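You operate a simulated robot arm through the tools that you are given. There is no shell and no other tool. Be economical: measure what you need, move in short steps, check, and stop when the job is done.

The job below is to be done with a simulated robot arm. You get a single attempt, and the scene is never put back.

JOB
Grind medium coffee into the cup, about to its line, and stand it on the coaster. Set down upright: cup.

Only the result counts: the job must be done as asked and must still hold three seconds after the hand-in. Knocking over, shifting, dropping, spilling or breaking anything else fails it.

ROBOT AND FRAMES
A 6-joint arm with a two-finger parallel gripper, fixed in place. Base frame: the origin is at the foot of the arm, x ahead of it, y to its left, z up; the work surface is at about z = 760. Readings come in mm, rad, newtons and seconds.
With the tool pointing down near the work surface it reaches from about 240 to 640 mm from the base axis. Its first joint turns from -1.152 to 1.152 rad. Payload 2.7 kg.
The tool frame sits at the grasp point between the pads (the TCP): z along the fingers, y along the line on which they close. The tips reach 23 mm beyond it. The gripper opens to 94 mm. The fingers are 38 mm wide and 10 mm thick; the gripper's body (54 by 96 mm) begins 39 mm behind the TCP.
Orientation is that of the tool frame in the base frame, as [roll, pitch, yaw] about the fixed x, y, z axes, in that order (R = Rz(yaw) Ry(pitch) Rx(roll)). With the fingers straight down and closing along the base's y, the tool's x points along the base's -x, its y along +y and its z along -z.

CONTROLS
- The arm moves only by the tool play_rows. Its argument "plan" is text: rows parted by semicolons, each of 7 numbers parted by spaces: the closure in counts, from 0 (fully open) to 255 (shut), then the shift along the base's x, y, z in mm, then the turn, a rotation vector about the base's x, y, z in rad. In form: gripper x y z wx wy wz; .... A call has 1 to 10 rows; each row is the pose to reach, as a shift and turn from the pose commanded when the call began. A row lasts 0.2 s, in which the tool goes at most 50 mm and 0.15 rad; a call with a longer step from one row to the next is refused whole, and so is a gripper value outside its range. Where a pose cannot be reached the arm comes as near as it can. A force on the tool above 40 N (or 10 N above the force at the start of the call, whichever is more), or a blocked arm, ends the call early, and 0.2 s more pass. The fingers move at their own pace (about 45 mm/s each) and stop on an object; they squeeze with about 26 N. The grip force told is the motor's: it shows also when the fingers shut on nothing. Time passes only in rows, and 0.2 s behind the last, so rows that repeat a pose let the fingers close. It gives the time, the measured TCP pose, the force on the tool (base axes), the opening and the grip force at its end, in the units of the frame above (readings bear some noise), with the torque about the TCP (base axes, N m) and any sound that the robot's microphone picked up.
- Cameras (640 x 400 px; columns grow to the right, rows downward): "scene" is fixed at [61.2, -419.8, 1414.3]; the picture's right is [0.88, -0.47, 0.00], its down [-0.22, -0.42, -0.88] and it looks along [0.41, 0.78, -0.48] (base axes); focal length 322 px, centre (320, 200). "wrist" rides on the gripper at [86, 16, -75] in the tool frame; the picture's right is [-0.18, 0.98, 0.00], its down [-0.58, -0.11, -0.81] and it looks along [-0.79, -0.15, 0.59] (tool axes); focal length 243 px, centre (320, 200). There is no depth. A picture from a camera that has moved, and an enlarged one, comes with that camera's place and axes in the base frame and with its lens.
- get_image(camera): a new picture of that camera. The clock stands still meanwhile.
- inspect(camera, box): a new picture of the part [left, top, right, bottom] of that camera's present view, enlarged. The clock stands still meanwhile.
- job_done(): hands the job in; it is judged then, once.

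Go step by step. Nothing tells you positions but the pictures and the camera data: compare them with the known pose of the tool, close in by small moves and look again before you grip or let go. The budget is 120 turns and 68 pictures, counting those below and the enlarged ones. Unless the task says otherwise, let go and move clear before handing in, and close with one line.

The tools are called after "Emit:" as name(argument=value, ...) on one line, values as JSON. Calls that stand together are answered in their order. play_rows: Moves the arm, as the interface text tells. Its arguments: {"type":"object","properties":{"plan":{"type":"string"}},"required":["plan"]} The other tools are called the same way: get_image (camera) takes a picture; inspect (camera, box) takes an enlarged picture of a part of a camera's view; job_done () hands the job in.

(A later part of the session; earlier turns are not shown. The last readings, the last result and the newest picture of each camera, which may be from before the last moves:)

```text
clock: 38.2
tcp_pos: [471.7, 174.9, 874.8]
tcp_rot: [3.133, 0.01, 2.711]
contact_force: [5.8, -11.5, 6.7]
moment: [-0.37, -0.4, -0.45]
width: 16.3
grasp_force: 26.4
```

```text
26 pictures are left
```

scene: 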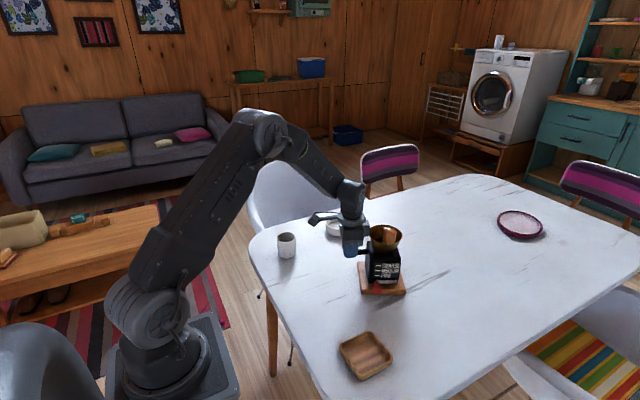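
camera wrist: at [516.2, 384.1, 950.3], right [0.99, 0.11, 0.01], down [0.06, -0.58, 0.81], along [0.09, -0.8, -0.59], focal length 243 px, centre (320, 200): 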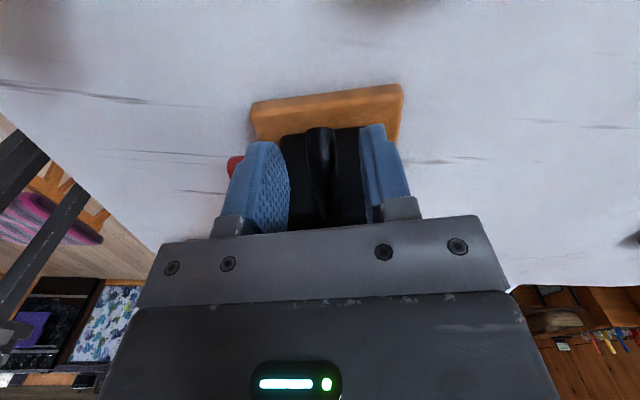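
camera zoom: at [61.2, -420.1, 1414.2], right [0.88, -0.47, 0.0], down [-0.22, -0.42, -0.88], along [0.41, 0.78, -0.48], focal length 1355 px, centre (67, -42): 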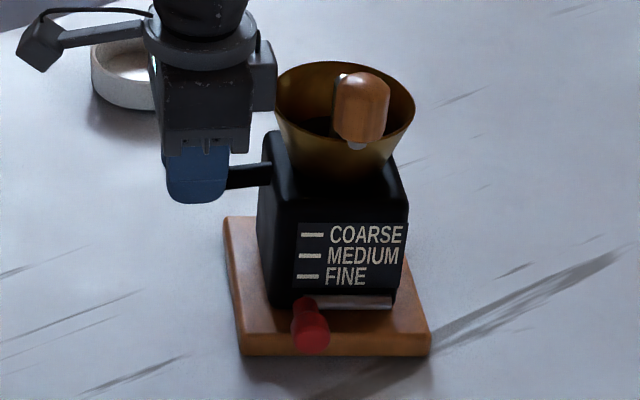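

Emit:
play_rows(plan="146 0 0 0 0 0 0; 146 0 0 0 0 0 0; 146 0 0 20 0 0 0; 146 0 0 60 0 0 0; 146 0 0 100 0 0 0; 146 -20 0 140 0 0 0; 146 -60 -10 160 0 0 0; 146 -100 -20 170 0 0 0; 146 -100 -20 170 0 0 0")

```text
clock: 40.2
tcp_pos: [371.5, 154.3, 1046.9]
tcp_rot: [3.129, 0.007, 2.708]
contact_force: [1.0, -0.8, -0.7]
moment: [0.02, 0.01, 0.03]
width: 40.0
grasp_force: 0.1
```

Emit:
play_rows(plan="119 -5 -20 0 0 0 0.1375; 119 -10 -40 0 0 0 0.275; 119 -10 -60 0 0 0 0.4125; 119 -5 -80 0 0 0 0.55; 119 5 -105 0 0 0 0.6875; 119 15 -130 -10 0 0 0.825; 119 30 -155 -25 0 0 0.9625; 119 45 -175 -45 0 0 1.1; 119 60 -190 -65 0 0 1.2375; 119 70 -203 -90 0 0 1.375")

```text
clock: 42.4
tcp_pos: [443.3, -49.6, 955.9]
tcp_rot: [3.128, 0.008, -2.196]
contact_force: [0.6, -0.5, -1.0]
moment: [0.0, -0.02, -0.02]
width: 50.1
grasp_force: 0.1
```

Emit:
play_rows(plan="119 0 0 -10 0 0 0.08; 119 0 5 -20 0 0 0.159; 119 0 5 -20 0 0 0.159")

Emit:
play_rows(plan="119 3 5 -18 0.1 -0.051 0; 119 6 10 -36 0.2 -0.102 0; 119 10 17 -54 0.3 -0.153 0; 119 14 25 -72 0.4 -0.204 0; 119 18 32 -90 0.5 -0.255 0; 119 22 40 -108 0.6 -0.306 0; 119 26 48 -126 0.699 -0.356 0; 119 26 56 -131 0.699 -0.356 0; 119 26 56 -131 0.699 -0.356 0")

Emit:
get_image(camera="wrist")

```text
clock: 43.2
tcp_pos: [442.7, -43.0, 934.9]
tcp_rot: [3.128, 0.007, -2.037]
contact_force: [0.2, -0.1, 0.1]
moment: [-0.01, -0.03, 0.02]
width: 50.2
grasp_force: 0.0
```

```text
clock: 45.2
tcp_pos: [467.2, 13.8, 805.0]
tcp_rot: [3.13, 0.792, -2.039]
contact_force: [-0.1, -0.5, -0.6]
moment: [-0.01, 0.0, 0.01]
width: 50.1
grasp_force: 0.0
```

```text
25 pictures are left
camera wrist: at [401.9, -81.3, 796.4], right [-0.82, 0.55, 0.14], down [0.03, -0.2, 0.98], along [0.57, 0.81, 0.15], focal length 243 px, centre (320, 200)
```

wrist: 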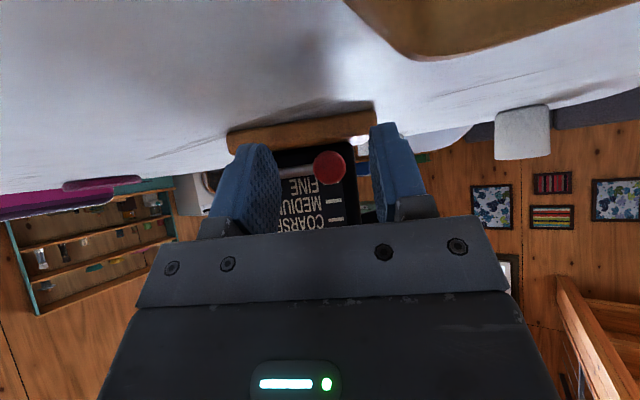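

The knob is at (499, 75, 801). I'll move in and grip it, standing a bit farther out.

Emit:
play_rows(plan="119 9 17 -2 0 0 0; 119 18 34 -4 0 0 0; 119 26 50.5 -4 0 0 0; 119 26 50.5 -4 0 0 0; 220 26 50.5 -4 0 0 0; 220 26 50.5 -4 0 0 0; 220 26 50.5 -4 0 0 0; 220 26 50.5 -4 0 0 0")

```text
clock: 47.0
tcp_pos: [493.2, 66.2, 801.0]
tcp_rot: [3.131, 0.793, -2.037]
contact_force: [-4.9, -2.0, 14.2]
moment: [-1.1, 0.62, 0.0]
width: 23.3
grasp_force: 26.0
```

Emit:
play_rows(plan="220 0.5 -0.2 4 0 0 0; 220 1.1 -0.5 8.2 0 0 0; 220 2 -1 12 0 0 0; 220 3.1 -1.6 16.1 0 0 0; 220 4.5 -2.3 20 0 0 0; 220 6 -3.1 23.6 0 0 0; 220 7.8 -4 27 0 0 0; 220 9.5 -4.9 30 0 0 0; 220 9.5 -4.9 30 0 0 0")

```text
clock: 49.0
tcp_pos: [503.2, 59.2, 830.4]
tcp_rot: [3.13, 0.792, -2.038]
contact_force: [-6.4, 1.0, 0.7]
moment: [0.03, 0.22, 0.07]
width: 23.3
grasp_force: 26.1
```

Emit:
play_rows(plan="119 0 0 0 0 0 0; 119 0 0 0 0 0 0; 119 -10 -20 0 0 0 0; 119 -20 -40 0 0 0 0; 119 -20 -40 0 0 0 0")

Emit:
inspect(camera="wrist", box=[240, 70, 440, 230])

```text
clock: 50.2
tcp_pos: [483.9, 18.8, 831.8]
tcp_rot: [3.13, 0.793, -2.038]
contact_force: [0.0, 0.1, 0.6]
moment: [0.01, -0.03, -0.02]
width: 50.1
grasp_force: 0.1
```

```text
2.50 times, centred on (340, 150) of wrist
camera zoom: at [418.5, -76.2, 823.2], right [-0.82, 0.55, 0.14], down [0.03, -0.2, 0.98], along [0.57, 0.81, 0.15], focal length 606 px, centre (270, 325)
```

zoom: 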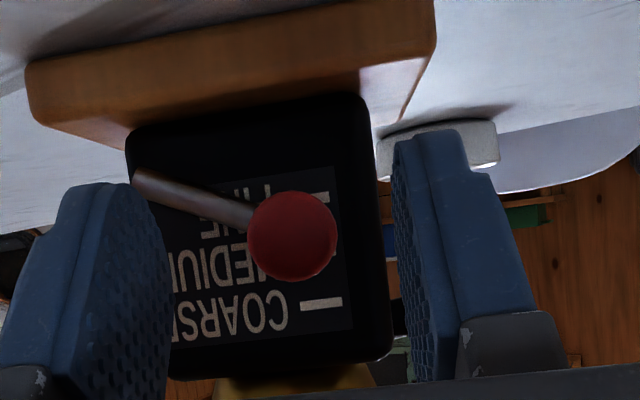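

The lever is about 6 mm short of MEDIUM. I'll grip it again and nudge it up.

Emit:
play_rows(plan="119 6 13 -7 0 0 0; 119 12 26 -7 0 0 0; 119 18.6 37.8 -7 0 0 0; 220 18.6 37.8 -7 0 0 0; 220 18.6 37.8 -7 0 0 0; 220 18.6 37.8 -7 0 0 0; 220 18.6 37.8 -7 0 0 0; 220 20 37 -4 0 0 0; 220 22 36 -0.5 0 0 0; 220 22 36 -0.5 0 0 0")

Emit:
play_rows(plan="119 0 0 0 0 0 0; 119 0 0 0 0 0 0; 119 -10 -20 0 0 0 0; 119 -20 -40 0 0 0 0; 119 -20 -40 0 0 0 0")

Emit:
inspect(camera="wrist", box=[240, 70, 440, 230])

```text
clock: 52.4
tcp_pos: [506.1, 54.7, 829.4]
tcp_rot: [3.13, 0.791, -2.04]
contact_force: [1.8, 6.7, -0.8]
moment: [-0.08, 0.39, -0.02]
width: 23.4
grasp_force: 25.7
```

```text
clock: 53.6
tcp_pos: [486.8, 15.3, 831.0]
tcp_rot: [3.131, 0.791, -2.039]
contact_force: [0.2, 0.3, -0.6]
moment: [0.02, 0.02, 0.01]
width: 50.0
grasp_force: 0.1
```

```text
2.50 times, centred on (340, 150) of wrist
camera zoom: at [420.2, -81.7, 822.5], right [-0.82, 0.55, 0.14], down [0.03, -0.2, 0.98], along [0.57, 0.81, 0.15], focal length 606 px, centre (270, 325)
```

zoom: 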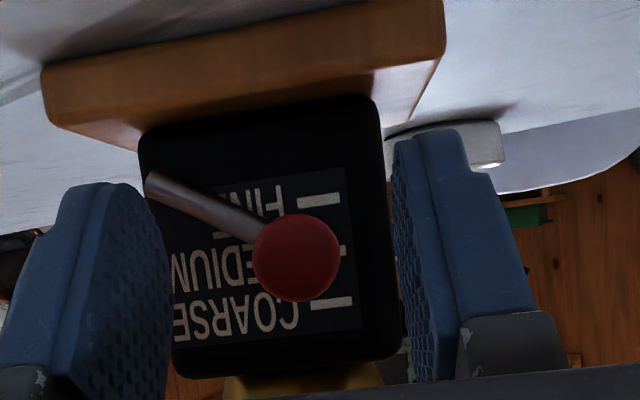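

The lever is on MEDIUM. I'll retreat and straighten, checking each call before the next.

Emit:
play_rows(plan="60 -6 -9 14 -0.1 0.051 0; 0 -12 -17 28 -0.2 0.102 0; 0 -18 -26 45 -0.3 0.153 0; 0 -25 -34 60 -0.4 0.204 0; 0 -32 -43 76 -0.5 0.255 0; 0 -38 -50 92 -0.6 0.306 0; 0 -44 -58 110 -0.699 0.356 0; 0 -70 -58 135 -0.699 0.356 0; 0 -100 -58 165 -0.699 0.356 0; 0 -100 -58 165 -0.699 0.356 0")

```text
clock: 55.8
tcp_pos: [387.1, -43.8, 994.1]
tcp_rot: [3.13, 0.005, -2.04]
contact_force: [-0.4, -0.8, -0.9]
moment: [-0.02, -0.01, 0.01]
width: 93.9
grasp_force: 0.2
```

Emit:
play_rows(plan="0 -13 42 5 0 0 -0.11; 0 -26 84 10 0 0 -0.22; 0 -39 126 15 0 0 -0.33; 0 -52 167 20 0 0 -0.44; 0 -64 208 20 0 0 -0.55; 0 -76 250 20 0 0 -0.66; 0 -89 292 20 0 0 -0.77; 0 -102 334 15 0 0 -0.88; 0 -115 375 10 0 0 -0.99; 0 -127 417 5 0 0 -1.1")

Emit:
inspect(camera="wrist", box=[220, 0, 460, 180])

```text
clock: 58.0
tcp_pos: [258.6, 372.5, 1002.6]
tcp_rot: [3.132, 0.007, 3.14]
contact_force: [0.0, 0.4, 0.2]
moment: [-0.02, -0.01, -0.01]
width: 93.9
grasp_force: 0.0
```

```text
2.22 times, centred on (340, 90) of wrist
camera zoom: at [171.0, 387.7, 1076.8], right [0.18, 0.98, 0.01], down [0.58, -0.12, 0.81], along [0.8, -0.14, -0.59], focal length 539 px, centre (276, 444)
```

zoom: 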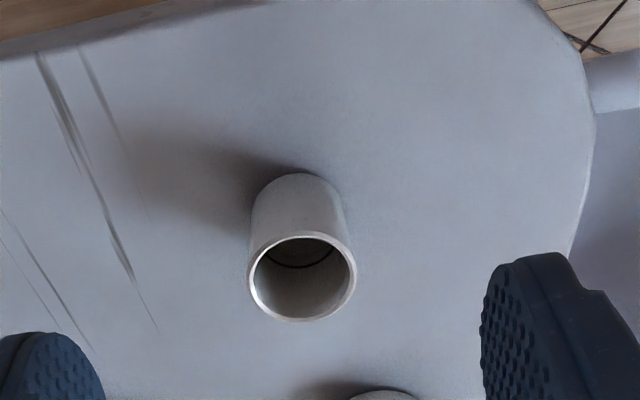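

The cup is at about (362, 372), 60 mm across and 62 mm tall, with a dark fill line on its inner wall. I'll tilt 45° and take a pre-grasp pose.

Emit:
play_rows(plan="0 3 0 -18 0 -0.112 0; 0 6 0 -36 0 -0.224 0; 0 9 0 -55 0 -0.336 0; 0 12 0 -75 0 -0.449 0; 0 15 0 -95 0 -0.561 0; 0 18 0 -115 0 -0.673 0; 0 20 0 -133 0 -0.785 0; 0 20 0 -133 0 -0.785 0")

Emit:
get_image(camera="wrist")

```text
clock: 59.8
tcp_pos: [293.3, 364.7, 866.1]
tcp_rot: [3.129, 0.794, -3.14]
contact_force: [0.7, -0.8, -0.3]
moment: [-0.05, 0.02, -0.01]
width: 94.0
grasp_force: 0.0
out of reach, approached as far as the arm can: row 2, 3, 4, 5, 6, 7, 8
```

```text
21 pictures are left
camera wrist: at [178.5, 379.1, 857.1], right [0.12, 0.98, 0.14], down [-0.17, -0.12, 0.98], along [0.98, -0.14, 0.15], focal length 243 px, centre (320, 200)
```

wrist: 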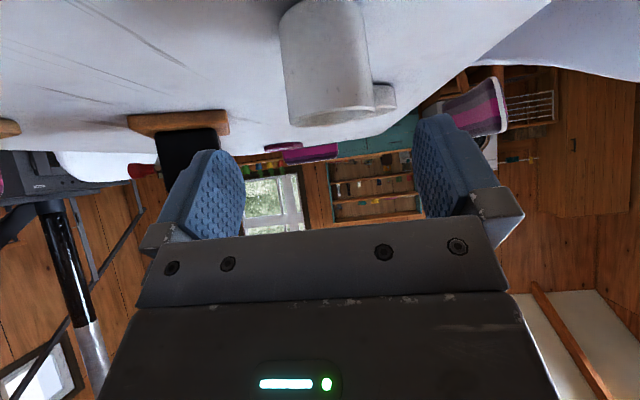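

Close enough, and the tilt is right. I'll descend along the tool axis around the cup.

Emit:
play_rows(plan="0 5 8 -6 0 0 0; 0 15 8 -18 0 0 0; 0 26 8 -30 0 0 0; 0 37 8 -43 0 0 0; 0 47 8 -56 0 0 0; 0 57 8 -68 0 0 0; 0 57 8 -68 0 0 0")

Emit:
get_image(camera="wrist")

```text
clock: 61.4
tcp_pos: [349.4, 371.6, 798.0]
tcp_rot: [3.132, 0.792, -3.139]
contact_force: [0.3, 0.5, 0.2]
moment: [-0.01, -0.02, -0.02]
width: 93.8
grasp_force: 0.0
```

```text
20 pictures are left
camera wrist: at [235.6, 385.9, 788.8], right [0.12, 0.98, 0.14], down [-0.16, -0.12, 0.98], along [0.98, -0.14, 0.15], focal length 243 px, centre (320, 200)
```

wrist: 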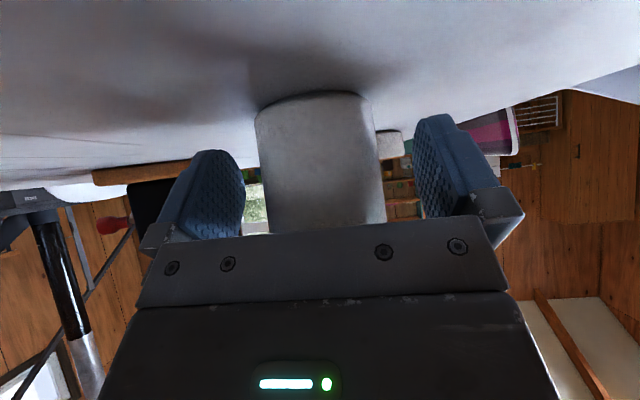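

The cup is centred between the fingers. Close and lift a little.

Emit:
play_rows(plan="60 0 0 0 0 0 0; 110 0 0 0 0 0 0; 150 0 0 0 0 0 0; 150 0 0 0 0 0 0; 150 0 0 0 0 0 0; 150 0 0 10 0 0 0; 150 0 0 25 0 0 0; 150 0 0 40 0 0 0; 150 0 0 40 0 0 0")

```text
clock: 63.4
tcp_pos: [350.6, 371.3, 837.7]
tcp_rot: [3.132, 0.793, -3.14]
contact_force: [0.4, -0.2, -2.2]
moment: [0.01, 0.03, 0.04]
width: 59.9
grasp_force: 26.3
```

The cup is held (59.9 mm). I'll carry it, turning, to a point outside the spout.

Emit:
play_rows(plan="150 5 -22 2 0 0 -0.066; 150 9 -44 2 0 0 -0.133; 150 14 -66 2 0 0 -0.2; 150 18 -88 2 0 0 -0.266; 150 22 -110 2 0 0 -0.333; 150 27 -132 2 0 0 -0.4; 150 31 -154 2 0 0 -0.465; 150 31 -154 2 0 0 -0.465")

Emit:
get_image(camera="wrist")

```text
clock: 65.2
tcp_pos: [380.7, 218.0, 840.1]
tcp_rot: [3.13, 0.792, 2.679]
contact_force: [0.7, 0.1, -1.2]
moment: [0.04, 0.0, 0.01]
width: 59.7
grasp_force: 25.9
```

```text
19 pictures are left
camera wrist: at [285.2, 282.7, 832.2], right [0.55, 0.82, 0.14], down [-0.2, -0.03, 0.98], along [0.81, -0.56, 0.15], focal length 243 px, centre (320, 200)
```

wrist: 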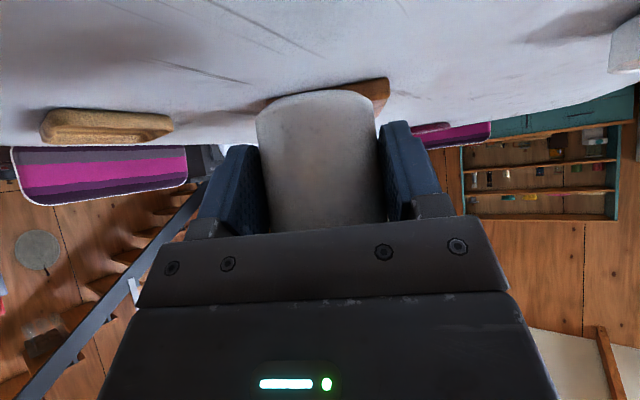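

Now I'll lower until the cup bottom is about 4 mm off the table and slide in toward the spout.

Emit:
play_rows(plan="150 0 0 -18 0 0 0; 150 0 0 -36 0 0 0; 150 15 -8 -36 0 0 0; 150 30 -15 -36 0 0 0; 150 45 -23 -36 0 0 0; 150 60 -31 -36 0 0 0; 150 73 -37.5 -36 0 0 0; 150 73 -37.5 -36 0 0 0")

Emit:
inspect(camera="scene", box=[310, 200, 430, 300])

Emit:
get_image(camera="wrist")

```text
clock: 67.0
tcp_pos: [455.6, 180.5, 804.7]
tcp_rot: [3.13, 0.793, 2.681]
contact_force: [0.6, 1.3, -0.9]
moment: [0.0, 0.02, -0.02]
width: 59.9
grasp_force: 26.7
```

```text
4.00 times, centred on (370, 250) of scene
camera zoom: at [61.2, -419.8, 1414.3], right [0.88, -0.47, 0.0], down [-0.22, -0.42, -0.88], along [0.41, 0.78, -0.48], focal length 1288 px, centre (120, 0)
```

zoom: 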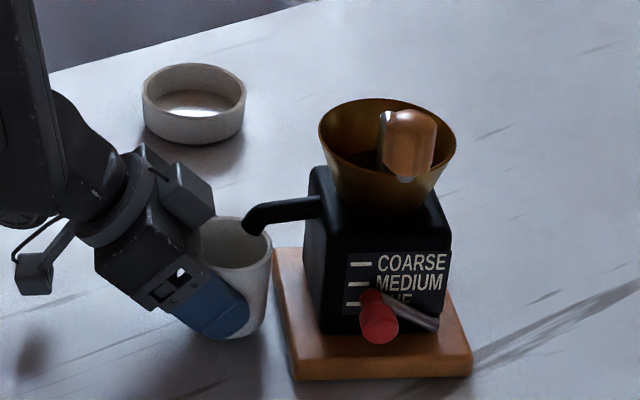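

```text
17 pictures are left
camera wrist: at [359.3, 244.6, 795.2], right [0.55, 0.83, 0.14], down [-0.2, -0.03, 0.98], along [0.81, -0.56, 0.15], focal length 243 px, centre (320, 200)
```

wrist: 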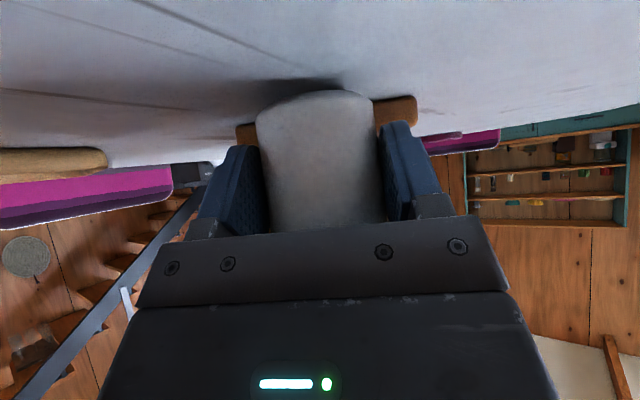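

Projected board corners match my estimate within 1 mm, so the cup is properly under the spout. I'll lower it to the table and release.

Emit:
play_rows(plan="150 0 0 -3 0 0 0; 150 0 0 -6.5 0 0 0; 150 0 0 -6.5 0 0 0; 120 0 0 -6.5 0 0 0; 40 0 0 -6.5 0 0 0; 40 0 0 -6.5 0 0 0; 40 0 0 -6.5 0 0 0")

```text
clock: 68.6
tcp_pos: [453.5, 179.6, 797.5]
tcp_rot: [3.131, 0.793, 2.681]
contact_force: [0.6, -0.4, -0.1]
moment: [-0.02, 0.02, 0.0]
width: 79.2
grasp_force: 0.0
```

Emit:
play_rows(plan="40 -10 5 11 0 0 0; 40 -20 10 23 0 0 0; 0 -38 20 43 0 0 0; 0 -57 29 64 0 0 0; 0 -75 38 90 0 0 0; 0 -82 42 125 0 0 0; 0 -82 42 165 0 0 0; 0 -82 42 200 0 0 0; 0 -82 42 200 0 0 0")

Emit:
inspect(camera="scene", box=[310, 190, 430, 300])

```text
clock: 70.6
tcp_pos: [369.7, 223.8, 998.8]
tcp_rot: [3.132, 0.793, 2.679]
contact_force: [0.8, -0.6, -0.5]
moment: [0.01, -0.02, 0.0]
width: 94.2
grasp_force: 0.1
```

```text
3.64 times, centred on (370, 245) of scene
camera zoom: at [61.2, -419.8, 1414.3], right [0.88, -0.47, 0.0], down [-0.22, -0.42, -0.88], along [0.41, 0.78, -0.48], focal length 1170 px, centre (138, 36)
```

zoom: 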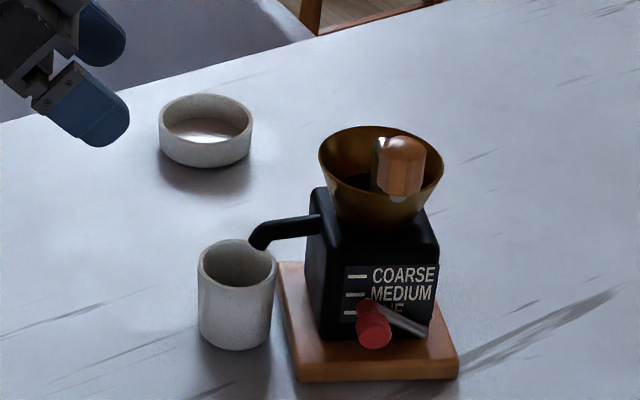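

The cup stands under the spout and the lever is on MEDIUM. Next is the crank, so I'll straighten the tool and rise.

Emit:
play_rows(plan="0 0 -5 12 0.05 0.101 0; 0 0 -10 24 0.1 0.203 0; 0 0 -15 36 0.15 0.304 0; 0 0 -20 48 0.2 0.405 0; 0 0 -25 60 0.25 0.507 0; 0 0 -30 72 0.3 0.608 0; 0 0 -35 84 0.354 0.71 0; 0 0 -35 84 0.354 0.71 0")

```text
clock: 72.4
tcp_pos: [373.2, 186.4, 1080.5]
tcp_rot: [3.132, -0.004, 2.68]
contact_force: [-0.7, -0.3, 0.1]
moment: [0.01, 0.02, 0.02]
width: 93.9
grasp_force: 0.0
```

Emit:
play_rows(plan="40 5 -20 0 0 0 0.15; 80 10 -40 0 0 0 0.3; 100 15 -60 0 0 0 0.45; 119 20 -80 0 0 0 0.6; 119 28 -100 0 0 0 0.75; 119 40 -120 0 0 0 0.9; 119 55 -140 0 0 0 1.05; 119 70 -160 -5 0 0 1.2; 119 85 -180 -15 0 0 1.35; 119 96 -198 -30 0 0 1.5")

Emit:
get_image(camera="wrist")

```text
clock: 74.6
tcp_pos: [469.1, -11.4, 1051.0]
tcp_rot: [3.132, -0.001, -2.102]
contact_force: [0.4, -0.8, 0.0]
moment: [0.0, 0.0, -0.01]
width: 50.2
grasp_force: 0.2
```

```text
15 pictures are left
camera wrist: at [411.4, -77.5, 1126.3], right [-0.75, 0.66, 0.01], down [0.4, 0.44, 0.8], along [0.52, 0.61, -0.59], focal length 243 px, centre (320, 200)
```

wrist: 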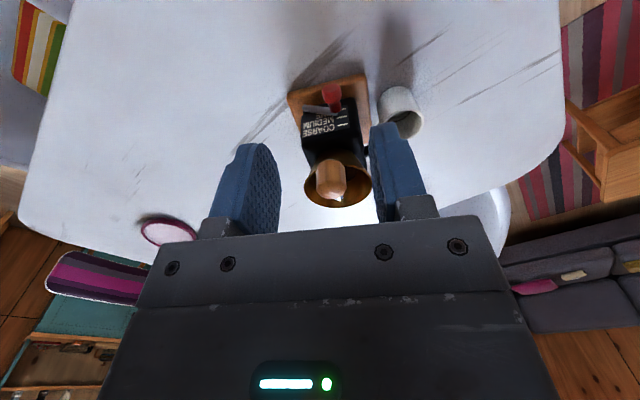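

I'll move above the knob, estimated at (521, 74), and check alignment before descending.

Emit:
play_rows(plan="119 17 28 0 0 0 0.03; 119 34 57 -10 0 0 0.064; 119 52 85.5 -28 0 0 0.064; 119 52 85.5 -28 0 0 0.064")

Emit:
inspect(camera="wrist", box=[220, 60, 420, 230])

Emit:
inspect(camera="scene", box=[340, 180, 430, 260])

```text
clock: 75.6
tcp_pos: [521.2, 75.4, 1023.7]
tcp_rot: [3.129, -0.001, -2.041]
contact_force: [0.6, 0.2, -0.8]
moment: [0.0, -0.04, -0.02]
width: 50.0
grasp_force: 0.1
```

```text
2.35 times, centred on (320, 145) of wrist
camera zoom: at [467.3, 4.2, 1098.5], right [-0.79, 0.61, 0.01], down [0.37, 0.47, 0.8], along [0.48, 0.64, -0.59], focal length 571 px, centre (320, 329)
```

zoom: 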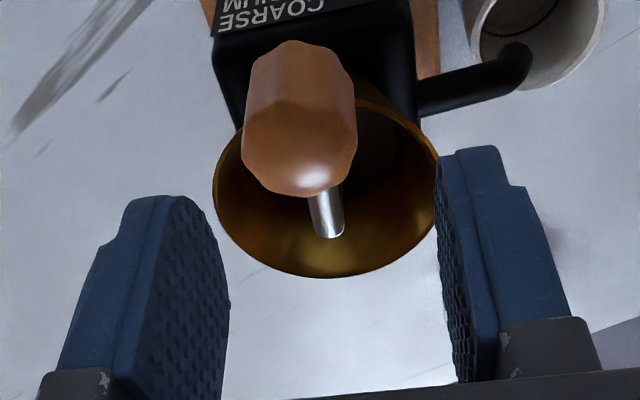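

```text
5.00 times, centred on (385, 220) of scene
camera zoom: at [61.2, -419.8, 1414.3], right [0.88, -0.47, 0.0], down [-0.22, -0.42, -0.88], along [0.41, 0.78, -0.48], focal length 1609 px, centre (-5, 100)
```

zoom: 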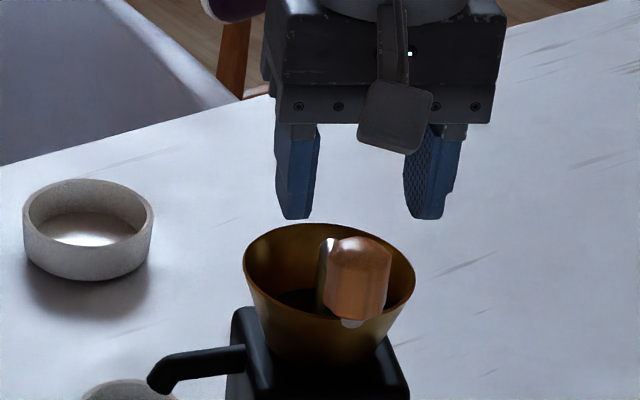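

The knob is at about (523, 73), 28 mm across. I'll descend around it and narrow the fingers to a loose cage.

Emit:
play_rows(plan="119 1.8 -2 -12 0 0 0; 119 1.8 -2 -24 0 0 0; 119 1.8 -2 -36 0 0 0; 119 1.8 -2 -50 0 0 0; 157 1.8 -2 -50 0 0 0; 157 1.8 -2 -50 0 0 0")

```text
clock: 77.0
tcp_pos: [521.5, 72.9, 973.5]
tcp_rot: [3.13, 0.0, -2.04]
contact_force: [0.3, 0.2, -0.8]
moment: [-0.02, 0.0, 0.01]
width: 36.4
grasp_force: 0.1
```

I'll try a short clockwise push of about 32° and listen.

Emit:
play_rows(plan="157 -8 4.3 0 0 0 -0.1396; 157 -15.4 9.7 0 0 0 -0.279; 157 -21.9 16 0 0 0 -0.419; 157 -27.4 23.1 0 0 0 -0.558; 157 -27.4 23.1 0 0 0 -0.558")

Emit:
inspect(camera="scene", box=[310, 190, 430, 300])

```text
clock: 78.2
tcp_pos: [495.5, 95.2, 973.8]
tcp_rot: [3.131, 0.0, -2.6]
contact_force: [0.3, -1.0, 0.6]
moment: [-0.07, -0.06, -0.01]
width: 36.6
grasp_force: 0.8
```

```text
3.64 times, centred on (370, 245) of scene
camera zoom: at [61.2, -419.8, 1414.3], right [0.88, -0.47, 0.0], down [-0.22, -0.42, -0.88], along [0.41, 0.78, -0.48], focal length 1170 px, centre (138, 36)
```

zoom: 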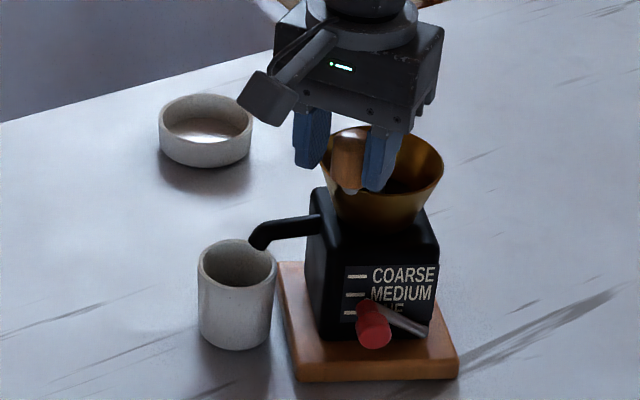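

The crank turned easily and the grinder stayed put. I'll continue clockwise.

Emit:
play_rows(plan="157 -4.5 7.9 0 0 0 -0.1396; 157 -7.9 16.3 0 0 0 -0.279; 157 -10.1 25.1 0 0 0 -0.419; 157 -11 34.2 0 0 0 -0.558; 157 -10.6 43.2 0 0 0 -0.698; 157 -9 52.1 0 0 0 -0.838; 157 -6.2 60.8 0 0 0 -0.977; 157 -2.2 68.9 0 0 0 -1.117; 157 2.9 76.4 0 0 0 -1.257; 157 9 83.1 0 0 0 -1.396")

```text
clock: 80.4
tcp_pos: [503.9, 178.9, 973.1]
tcp_rot: [3.131, 0.0, 2.286]
contact_force: [-1.0, 0.0, -0.5]
moment: [-0.01, 0.06, -0.03]
width: 36.8
grasp_force: 1.0
```

Emit:
inspect(camera="scene", box=[335, 225, 405, 290])

```text
6.15 times, centred on (370, 258) of scene
camera zoom: at [61.2, -419.8, 1414.3], right [0.88, -0.47, 0.0], down [-0.22, -0.42, -0.88], along [0.41, 0.78, -0.48], focal length 1981 px, centre (12, -154)
```

zoom: 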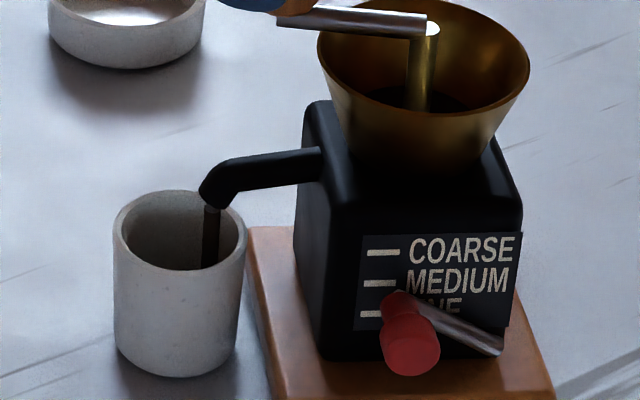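

Coffee is flowing into the cup. I'll keep turning.

Emit:
play_rows(plan="157 7 5.8 0 0 0 -0.1396; 157 14.7 10.6 0 0 0 -0.279; 157 23 14.3 0 0 0 -0.419; 157 31.7 16.7 0 0 0 -0.558; 157 40.7 18 0 0 0 -0.698")

```text
clock: 81.6
tcp_pos: [543.7, 197.2, 971.6]
tcp_rot: [3.13, -0.001, 1.589]
contact_force: [-1.5, 0.7, -0.3]
moment: [0.0, 0.02, -0.04]
width: 36.7
grasp_force: 0.6
```

Emit:
play_rows(plan="157 9.1 -0.1 0 0 0 -0.1396; 157 18 -1.4 0 0 0 -0.279; 157 26.7 -3.9 0 0 0 -0.419; 157 35 -7.6 0 0 0 -0.558; 157 42.7 -12.4 0 0 0 -0.698")

Emit:
inspect(camera="scene", box=[335, 225, 405, 290])

```text
clock: 82.8
tcp_pos: [586.1, 185.2, 972.2]
tcp_rot: [3.131, 0.0, 0.89]
contact_force: [-0.7, 1.4, -0.2]
moment: [0.03, 0.02, 0.01]
width: 37.0
grasp_force: 0.9
```

```text
6.15 times, centred on (370, 258) of scene
camera zoom: at [61.2, -419.8, 1414.3], right [0.88, -0.47, 0.0], down [-0.22, -0.42, -0.88], along [0.41, 0.78, -0.48], focal length 1981 px, centre (12, -154)
```

zoom: 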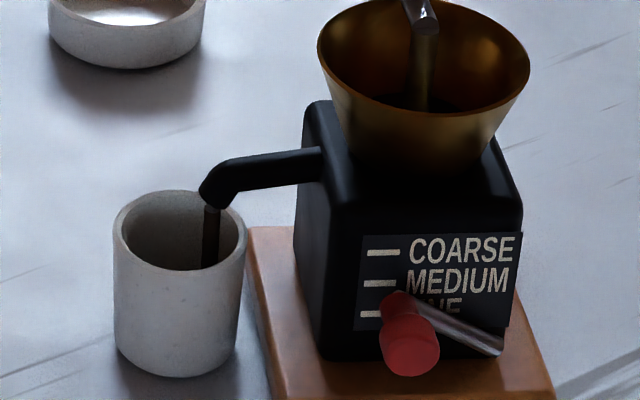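

Emit:
play_rows(plan="157 6.9 -5.9 0 0 0 -0.1396; 157 13 -12.7 0 0 0 -0.279; 157 18 -20.2 0 0 0 -0.419; 157 22 -28.4 0 0 0 -0.558")

```text
clock: 83.8
tcp_pos: [613.9, 136.7, 973.7]
tcp_rot: [3.139, -0.001, 0.425]
contact_force: [0.4, 0.4, -0.5]
moment: [-0.02, 0.0, 0.03]
width: 36.2
grasp_force: 0.0
out of reach, approached as far as the arm can: row 4
```

The arm is at a joint limit here. I'll lift clear of the knob and check the crank and the cup level.

Emit:
play_rows(plan="119 0 0 0 0 0 0; 119 0 0 15 0 0 0; 119 0 0 35 0 0 0; 119 0 0 55 0 0 0; 119 -20 -5 75 0 0 0.1; 119 -45 -10 90 0 0 0.2; 119 -70 -15 100 0 0 0.3; 119 -70 -15 100 0 0 0.3")

Emit:
inspect(camera="scene", box=[325, 200, 435, 290])

```text
clock: 85.6
tcp_pos: [545.2, 120.5, 1076.0]
tcp_rot: [3.14, -0.001, 0.729]
contact_force: [-0.1, 0.6, 0.5]
moment: [0.01, -0.01, 0.04]
width: 50.0
grasp_force: 0.1
out of reach, approached as far as the arm can: row 5
```

```text
4.44 times, centred on (380, 245) of scene
camera zoom: at [61.2, -419.8, 1414.3], right [0.88, -0.47, 0.0], down [-0.22, -0.42, -0.88], along [0.41, 0.78, -0.48], focal length 1431 px, centre (53, 0)
```

zoom: 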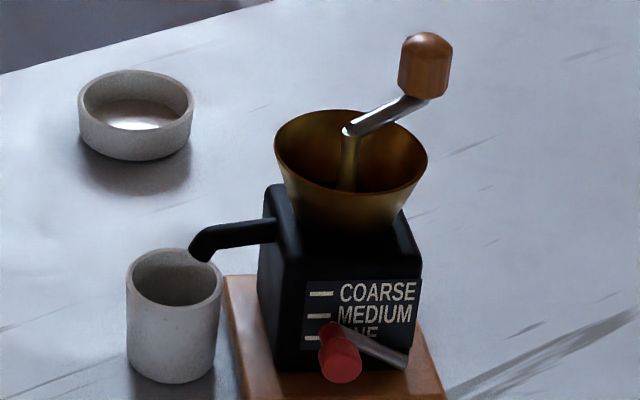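

The crank is near φ=22° and the stream stops whenever cranking stops. I'll swing back to look into the cup from above and unwind the wrist.

Emit:
play_rows(plan="119 -16 5 5 0 0 0.145; 119 -32 10 5 0 0 0.29; 119 -48 15 5 0 0 0.435; 119 -64 20 5 0 0 0.58; 119 -80 25 5 0 0 0.725; 119 -96 30 5 0 0 0.87; 119 -112 35 5 0 0 1.015; 119 -128 40 5 0 0 1.16; 119 -144 45 5 0 0 1.305; 119 -159 50 5 0 0 1.45")

Emit:
play_rows(plan="119 0 0 0 0 0 0.145; 119 0 0 0 0 0 0.29; 119 0 0 0 0 0 0.435; 119 0 0 0 0 0 0.58; 119 0 0 0 0 0 0.725; 119 0 0 0 0 0 0.87; 119 0 0 0 0 0 0.96; 119 0 0 0 0 0 0.96")

Emit:
inspect(camera="wrist", box=[240, 0, 440, 160])

```text
clock: 87.8
tcp_pos: [387.3, 171.1, 1077.8]
tcp_rot: [3.139, -0.002, 2.183]
contact_force: [-0.6, -0.4, 0.3]
moment: [-0.02, 0.01, -0.01]
width: 50.0
grasp_force: 0.0
```

```text
clock: 89.6
tcp_pos: [385.2, 172.9, 1078.3]
tcp_rot: [3.14, 0.0, 3.141]
contact_force: [0.7, -0.5, 0.1]
moment: [0.01, 0.01, -0.01]
width: 50.3
grasp_force: 0.0
```

```text
2.50 times, centred on (340, 80) of wrist
camera zoom: at [298.3, 187.5, 1153.1], right [0.19, 0.98, 0.0], down [0.58, -0.11, 0.81], along [0.79, -0.15, -0.59], focal length 606 px, centre (270, 500)
```

zoom: 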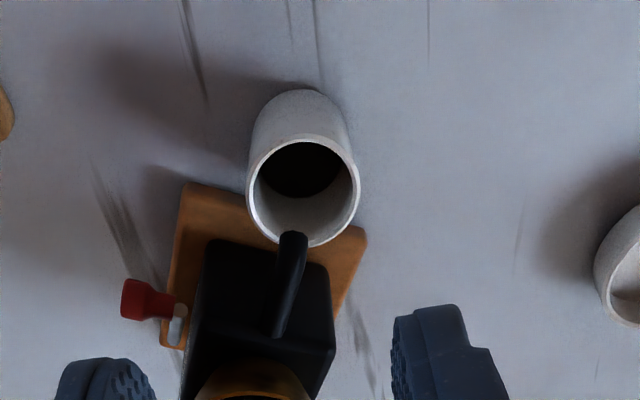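

Coffee is clearly visible now. I'll zoom in to compare its surface with the line.

Emit:
inspect(camera="wrist", box=[330, 30, 390, 105])

```text
5.33 times, centred on (360, 68) of wrist
camera zoom: at [298.3, 187.5, 1153.1], right [0.19, 0.98, 0.0], down [0.58, -0.11, 0.81], along [0.79, -0.15, -0.59], focal length 1294 px, centre (107, 907)
```

zoom: 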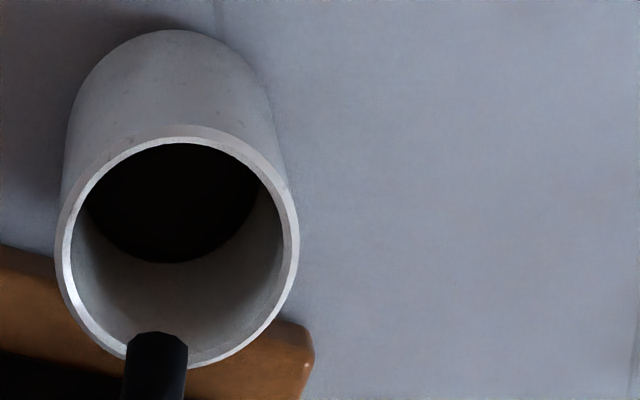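

Emit:
inspect(camera="wrist", box=[312, 55, 360, 85])

```text
13.33 times, centred on (336, 70) of wrist
camera zoom: at [298.3, 187.5, 1153.1], right [0.19, 0.98, 0.0], down [0.58, -0.11, 0.81], along [0.79, -0.15, -0.59], focal length 3235 px, centre (107, 1933)
```

zoom: 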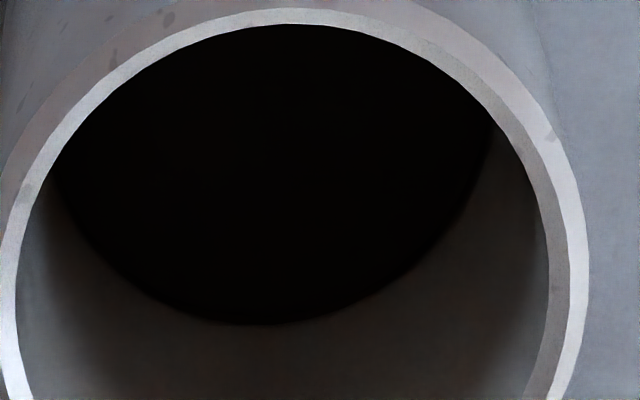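

The surface is at z≈774–775, right where I estimated the line (≈776), and no ring shows above it. I'll take one closer look to be sure.

Emit:
play_rows(plan="119 10 0 -25 0 0 0; 119 20 0 -50 0 0 0; 119 30 0 -75 0 0 0; 119 40 0 -100 0 0 0; 119 40 0 -100 0 0 0")

Emit:
inspect(camera="wrist", box=[290, 0, 400, 80])

```text
clock: 90.8
tcp_pos: [425.5, 172.5, 979.1]
tcp_rot: [3.141, -0.002, 3.136]
contact_force: [-0.2, 0.6, -0.7]
moment: [-0.03, -0.01, -0.01]
width: 50.0
grasp_force: 0.0
```

```text
5.00 times, centred on (345, 40) of wrist
camera zoom: at [338.7, 187.7, 1053.8], right [0.19, 0.98, 0.0], down [0.58, -0.11, 0.81], along [0.79, -0.15, -0.59], focal length 1213 px, centre (195, 1000)
```

zoom: 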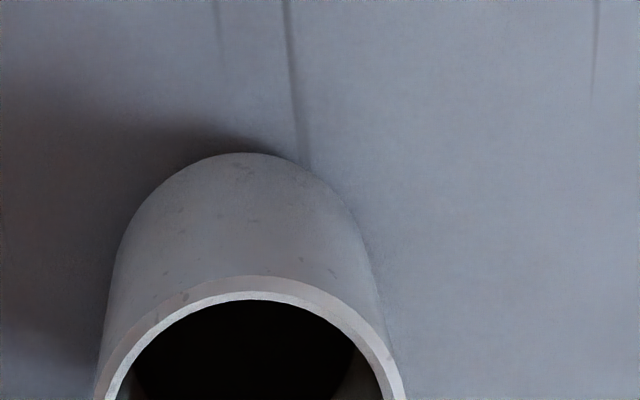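

Emit:
inspect(camera="wrist", box=[315, 55, 390, 105])

```text
8.00 times, centred on (352, 80) of wrist
camera zoom: at [338.7, 187.7, 1053.8], right [0.19, 0.98, 0.0], down [0.58, -0.11, 0.81], along [0.79, -0.15, -0.59], focal length 1941 px, centre (60, 1160)
```

zoom: 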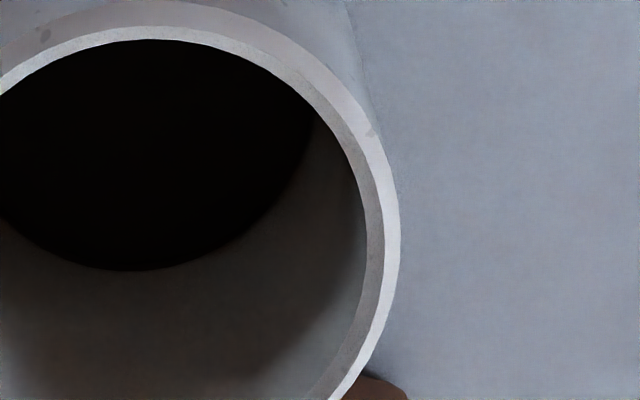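

The surface is again at z≈774, matching the line, so I'll stop grinding. Now to fetch the cup: first back off and turn to the same grasp heading as before.

Emit:
play_rows(plan="80 -14 12 20 0 0 -0.115; 40 -28 25 20 0 0 -0.23; 0 -42 37 20 0 0 -0.345; 0 -55 50 20 0 0 -0.457; 0 -55 50 20 0 0 -0.457")

```text
clock: 92.0
tcp_pos: [370.6, 222.8, 997.6]
tcp_rot: [3.139, -0.002, 2.679]
contact_force: [0.4, -0.5, 1.4]
moment: [-0.01, 0.0, 0.01]
width: 93.7
grasp_force: 0.0
```

Emit:
play_rows(plan="0 0 0 -5 -0.05 -0.101 0; 0 0 0 -10 -0.1 -0.203 0; 0 0 0 -20 -0.15 -0.304 0; 0 0 0 -30 -0.2 -0.405 0; 0 0 0 -40 -0.25 -0.507 0; 0 0 0 -50 -0.3 -0.608 0; 0 0 0 -60 -0.354 -0.71 0; 0 0 0 -60 -0.354 -0.71 0")

```text
clock: 93.8
tcp_pos: [370.0, 220.8, 937.4]
tcp_rot: [-3.139, 0.793, 2.686]
contact_force: [0.3, -0.3, 0.3]
moment: [-0.03, 0.01, -0.02]
width: 93.9
grasp_force: 0.1
```

Emit:
play_rows(plan="0 4 -2 -25 0 0 0; 0 8.5 -3.2 -50 0 0 0; 0 26.5 -12.2 -76 0 0 0; 0 45.5 -21.2 -97 0 0 0; 0 55 -26 -108 0 0 0; 0 63.5 -31.2 -117 0 0 0; 0 73.5 -36.2 -127 0 0 0; 0 83.5 -41.2 -137.5 0 0 0; 0 83.5 -41.2 -137.5 0 0 0")

Emit:
get_image(camera="wrist")

```text
clock: 95.8
tcp_pos: [453.3, 181.3, 799.0]
tcp_rot: [-3.138, 0.791, 2.682]
contact_force: [0.1, -0.1, 0.6]
moment: [0.03, -0.03, -0.01]
width: 94.0
grasp_force: 0.1
```

```text
3 pictures are left
camera wrist: at [358.1, 245.3, 790.6], right [0.55, 0.82, 0.13], down [-0.2, -0.02, 0.98], along [0.81, -0.57, 0.15], focal length 243 px, centre (320, 200)
```

wrist: 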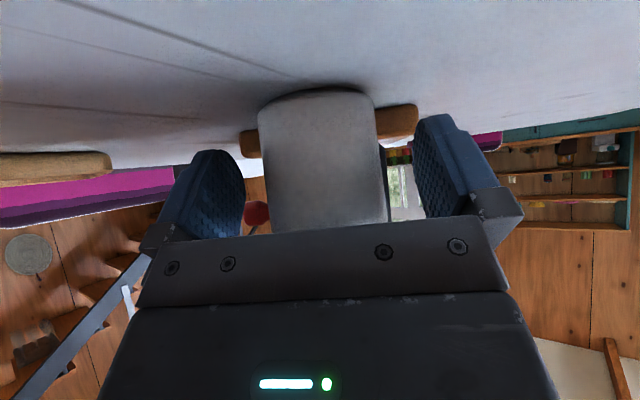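

The cup is between the fingers. I'll grip it and lift 4 mm, keeping the rim below the spout.

Emit:
play_rows(plan="60 0 0 0 0 0 0; 110 0 0 0 0 0 0; 150 0 0 0 0 0 0; 150 0 0 0 0 0 0; 150 0 0 0 0 0 0; 150 0 0 2 0 0 0; 150 0 0 4 0 0 0; 150 0 0 4 0 0 0")

```text
clock: 97.6
tcp_pos: [452.9, 181.4, 804.1]
tcp_rot: [3.141, 0.79, 2.684]
contact_force: [0.3, 0.1, -2.0]
moment: [0.0, 0.03, -0.01]
width: 59.4
grasp_force: 25.7
```

Emit:
play_rows(plan="150 -8.5 4.2 0 0 0 0; 150 -17 8.4 0 0 0 0; 150 -25.5 12.6 0 0 0 0; 150 -34 16.8 0 0 0 0; 150 -43 21 0 0 0 0; 150 -52 25.5 0 0 0 0; 150 -61 30 0 0 0 0; 150 -70 34.5 0 0 0 0; 150 -78 38.5 0 0 0 0; 150 -78 38.5 0 0 0 0")

```text
clock: 99.8
tcp_pos: [376.2, 218.8, 805.5]
tcp_rot: [3.14, 0.792, 2.681]
contact_force: [-0.3, 0.3, -1.3]
moment: [0.03, 0.0, -0.03]
width: 59.7
grasp_force: 25.9
```

Lower to the open table, release and check the reading.

Emit:
play_rows(plan="150 0 0 -2.5 0 0 0; 150 0 0 -5 0 0 0; 150 0 0 -6 0 0 0; 150 0 0 -6 0 0 0; 120 0 0 -6 0 0 0; 40 0 0 -6 0 0 0; 0 0 0 -6 0 0 0; 0 0 0 -6 0 0 0")

```text
clock: 101.6
tcp_pos: [376.9, 219.7, 798.3]
tcp_rot: [-3.141, 0.794, 2.682]
contact_force: [0.7, -0.3, 0.3]
moment: [-0.01, -0.01, 0.0]
width: 94.0
grasp_force: 0.1
```

Emit:
play_rows(plan="0 -9 4.5 10 0 0 0; 0 -18 9 20 0 0 0; 0 -27 13.5 30 0 0 0; 0 -40 20 45 0 0 0; 0 -52 26 58 0 0 0; 0 -60 30 75 0 0 0; 0 -60 30 105 0 0 0; 0 -60 30 140 0 0 0; 0 -60 30 175 0 0 0; 0 -60 30 200 0 0 0")

```text
clock: 103.8
tcp_pos: [316.6, 250.7, 998.7]
tcp_rot: [-3.141, 0.791, 2.682]
contact_force: [0.1, 0.3, 0.0]
moment: [-0.02, 0.02, 0.01]
width: 94.0
grasp_force: 0.0
```

Emit:
play_rows(plan="0 10 -5 0 0.05 0.101 0; 0 20 -10 0 0.1 0.203 0; 0 30 -15 0 0.15 0.304 0; 0 40 -20 0 0.2 0.405 0; 0 50 -26 0 0.25 0.507 0; 0 60 -32 -10 0.3 0.608 0; 0 70 -37 -40 0.354 0.706 0; 0 70 -37 -80 0.354 0.706 0; 0 70 -37 -80 0.354 0.706 0")

Emit:
inspect(camera="wrist", box=[200, 0, 440, 240])

```text
clock: 105.8
tcp_pos: [382.8, 211.6, 917.8]
tcp_rot: [3.139, 0.002, 2.68]
contact_force: [1.0, -0.1, 0.3]
moment: [-0.05, -0.03, -0.03]
width: 93.8
grasp_force: 0.1
```

```text
1.67 times, centred on (320, 120) of wrist
camera zoom: at [312.7, 264.1, 992.8], right [0.6, 0.8, 0.0], down [0.47, -0.36, 0.81], along [0.65, -0.48, -0.59], focal length 404 px, centre (320, 333)
```

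zoom: 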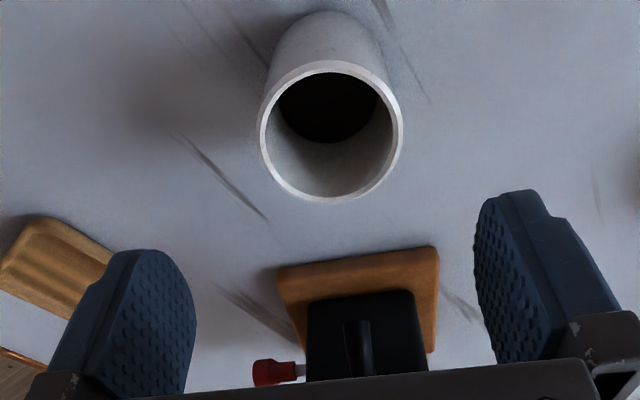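

The cup is at about (387, 215). The tray's position in this view doesn't match my first estimate, so I'll check it in the scene picture.

Emit:
inspect(camera="scene", box=[240, 210, 440, 390])

```text
2.22 times, centred on (340, 300) of scene
camera zoom: at [61.2, -419.8, 1414.3], right [0.88, -0.47, 0.0], down [-0.22, -0.42, -0.88], along [0.41, 0.78, -0.48], focal length 715 px, centre (276, -22)
```

zoom: 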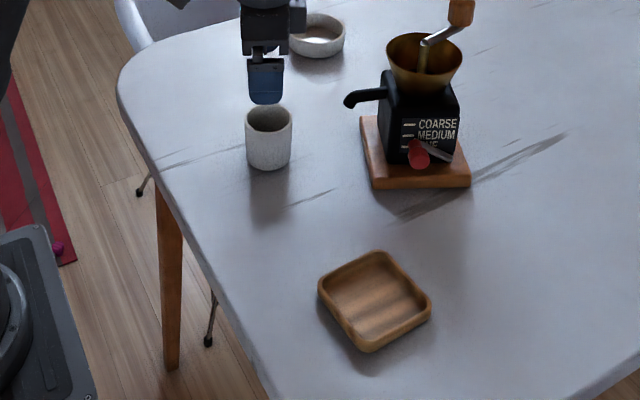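

The tray was nudged about 20 mm in +y, probably by the camera housing while I worked at the lever. It is now centred near (383, -26). I'll push it gently back with closed fingers, starting from just beyond its +y edge.

Emit:
play_rows(plan="0 0 -20 20 0 0 0.1; 100 0 -50 30 0 0 0.2; 200 0 -85 30 0 0 0.3; 255 0 -120 30 0 0 0.4; 255 0 -150 20 0 0 0.46; 255 0 -163 -10 0 0 0.46; 255 0 -163 -50 0 0 0.46; 255 0 -163 -80 0 0 0.46; 255 0 -163 -80 0 0 0.46")

```text
clock: 107.8
tcp_pos: [386.6, 49.0, 837.6]
tcp_rot: [3.139, 0.0, 3.14]
contact_force: [-0.3, 0.8, 0.0]
moment: [0.04, 0.02, 0.01]
width: 0.0
grasp_force: 26.4
```

Emit:
play_rows(plan="255 -2 0 -25 0 0 0; 255 -4 0 -45 0 0 0; 255 -4 0 -50 0 0 0; 255 -4 -10 -50 0 0 0; 255 -4 -18 -50 0 0 0; 255 -4 -25 -50 0 0 0; 255 -4 -32 -50 0 0 0; 255 -4 -39 -50 0 0 0; 255 -4 -45 -50 0 0 0; 255 -4 -45 -50 0 0 0")

```text
clock: 110.0
tcp_pos: [382.2, 3.2, 788.5]
tcp_rot: [3.139, 0.003, 3.141]
contact_force: [0.9, 0.9, -0.2]
moment: [-0.01, 0.02, 0.04]
width: 0.1
grasp_force: 26.1
```

Emit:
play_rows(plan="255 0 6 0 0 0 0; 255 0 10 20 0 0 0; 255 0 10 60 0 0 0; 200 -10 0 100 0 0 0; 100 -25 -20 130 0 0 0; 0 -40 -40 142 0 0 0; 0 -52 -50 142 0 0 0; 0 -52 -50 142 0 0 0")

Emit:
inspect(camera="wrist", box=[200, 0, 440, 200])

```text
clock: 111.8
tcp_pos: [330.2, -47.2, 930.1]
tcp_rot: [3.138, 0.001, -3.14]
contact_force: [0.1, -0.6, 0.0]
moment: [0.0, -0.02, 0.01]
width: 94.3
grasp_force: 0.1
```

```text
2.00 times, centred on (320, 100) of wrist
camera zoom: at [241.7, -32.0, 1005.4], right [0.18, 0.98, 0.0], down [0.58, -0.11, 0.81], along [0.79, -0.15, -0.59], focal length 485 px, centre (320, 400)
```

zoom: 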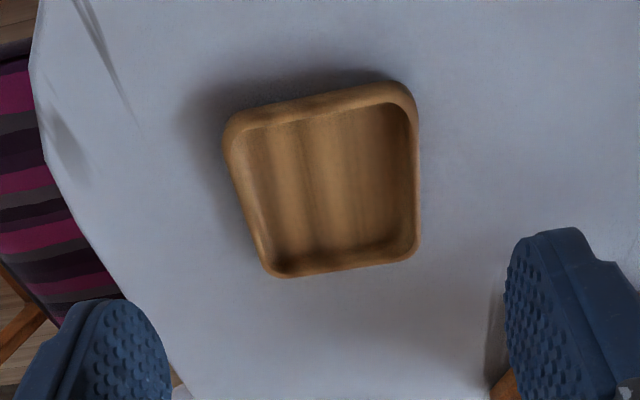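

From my last picture the tray is now centred at (381, -52), about 6 mm from where it started, with an opening of about 74 mm. I'll return over the cup.

Emit:
play_rows(plan="0 8 38 10 0 0 0; 0 16 76 10 0 0 0; 0 25 114 10 0 0 0; 0 33 152 10 0 0 0; 0 41 190 10 0 0 0; 0 50 228 10 0 0 0; 0 57.2 262.2 0 0 0 0; 0 57.2 262.2 0 0 0 0")

```text
clock: 113.6
tcp_pos: [386.9, 216.8, 927.9]
tcp_rot: [3.139, 0.002, 3.14]
contact_force: [0.2, -0.5, 0.0]
moment: [-0.01, 0.02, -0.01]
width: 94.1
grasp_force: 0.1
```

Emit:
play_rows(plan="0 0.5 -1.5 -35 0 0 0; 0 0.5 -1.5 -70 0 0 0; 0 0.5 -1.5 -95 0 0 0; 0 0.5 -1.5 -110 0 0 0; 0 0.5 -1.5 -120 0 0 0; 0 0.5 -1.5 -120 0 0 0")

```text
clock: 115.0
tcp_pos: [386.7, 214.7, 810.9]
tcp_rot: [3.138, 0.003, 3.14]
contact_force: [-0.1, 0.3, 0.1]
moment: [0.01, 0.0, 0.0]
width: 93.9
grasp_force: 0.1
```

No contact on the way down. Gripping and lifting slowly.

Emit:
play_rows(plan="60 0 0 0 0 0 0; 110 0 0 0 0 0 0; 150 0 0 0 0 0 0; 150 0 0 0 0 0 0; 150 0 0 0 0 0 0; 150 0 0 5 0 0 0; 150 0 0 15 0 0 0; 150 0 0 25 0 0 0; 150 0 0 35 0 0 0; 150 0 0 35 0 0 0")

```text
clock: 117.2
tcp_pos: [386.9, 213.1, 845.5]
tcp_rot: [3.138, 0.003, -3.14]
contact_force: [-0.1, 0.5, -2.1]
moment: [-0.02, 0.02, 0.03]
width: 60.2
grasp_force: 25.8
```

Emit:
play_rows(plan="150 0 -15 8 0 0 0; 150 0 -40 15 0 0 0; 150 -1 -70 15 0 0 0; 150 -2 -102 15 0 0 0; 150 -3 -134 15 0 0 0; 150 -4 -166 15 0 0 0; 150 -5 -198 15 0 0 0; 150 -6 -228 15 0 0 0; 150 -6.4 -252 15 0 0 0; 150 -6.4 -265 15 0 0 0")

```text
clock: 119.4
tcp_pos: [381.6, -50.6, 861.1]
tcp_rot: [3.137, 0.002, 3.141]
contact_force: [-0.3, 0.2, -0.5]
moment: [-0.01, -0.03, 0.0]
width: 60.2
grasp_force: 26.0
```

Emit:
play_rows(plan="150 -0.3 -1 -12 0 0 0; 150 -0.3 -1 -24 0 0 0; 150 -0.3 -1 -34 0 0 0; 150 -0.3 -1 -40 0 0 0; 150 -0.3 -1 -40 0 0 0")

```text
clock: 120.6
tcp_pos: [381.5, -52.1, 820.2]
tcp_rot: [3.137, 0.002, -3.141]
contact_force: [0.1, 0.4, -1.4]
moment: [0.02, 0.01, -0.04]
width: 60.1
grasp_force: 26.2
```

Emit:
play_rows(plan="150 0 0 -1.5 0 0 0; 150 0 0 -3 0 0 0; 150 0 0 -3 0 0 0")

```text
clock: 121.4
tcp_pos: [381.3, -52.2, 817.1]
tcp_rot: [3.138, 0.002, 3.141]
contact_force: [1.0, 0.1, -0.6]
moment: [0.02, 0.01, 0.0]
width: 60.5
grasp_force: 26.3
```

Emit:
play_rows(plan="150 0 0 -1 0 0 0; 150 0 0 -2 0 0 0; 150 0 0 -2 0 0 0")

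```text
clock: 122.2
tcp_pos: [380.6, -51.5, 816.2]
tcp_rot: [3.139, 0.004, 3.141]
contact_force: [-2.6, -3.7, 12.1]
moment: [-0.12, 0.13, -0.04]
width: 60.4
grasp_force: 25.9
```

Contact at z≈816 puts the cup bottom at about 765, which fits the tray floor. I'll ease up slightly and release slowly.

Emit:
play_rows(plan="150 0 0 0.8 0 0 0; 140 0 0 0.8 0 0 0; 90 0 0 0.8 0 0 0; 0 0 0 0.8 0 0 0; 0 0 0 0.8 0 0 0; 0 0 0 0.8 0 0 0")

```text
clock: 123.6
tcp_pos: [381.0, -51.3, 817.0]
tcp_rot: [3.137, 0.001, -3.141]
contact_force: [0.2, 0.1, -0.4]
moment: [-0.03, 0.0, 0.02]
width: 94.3
grasp_force: 0.0
```

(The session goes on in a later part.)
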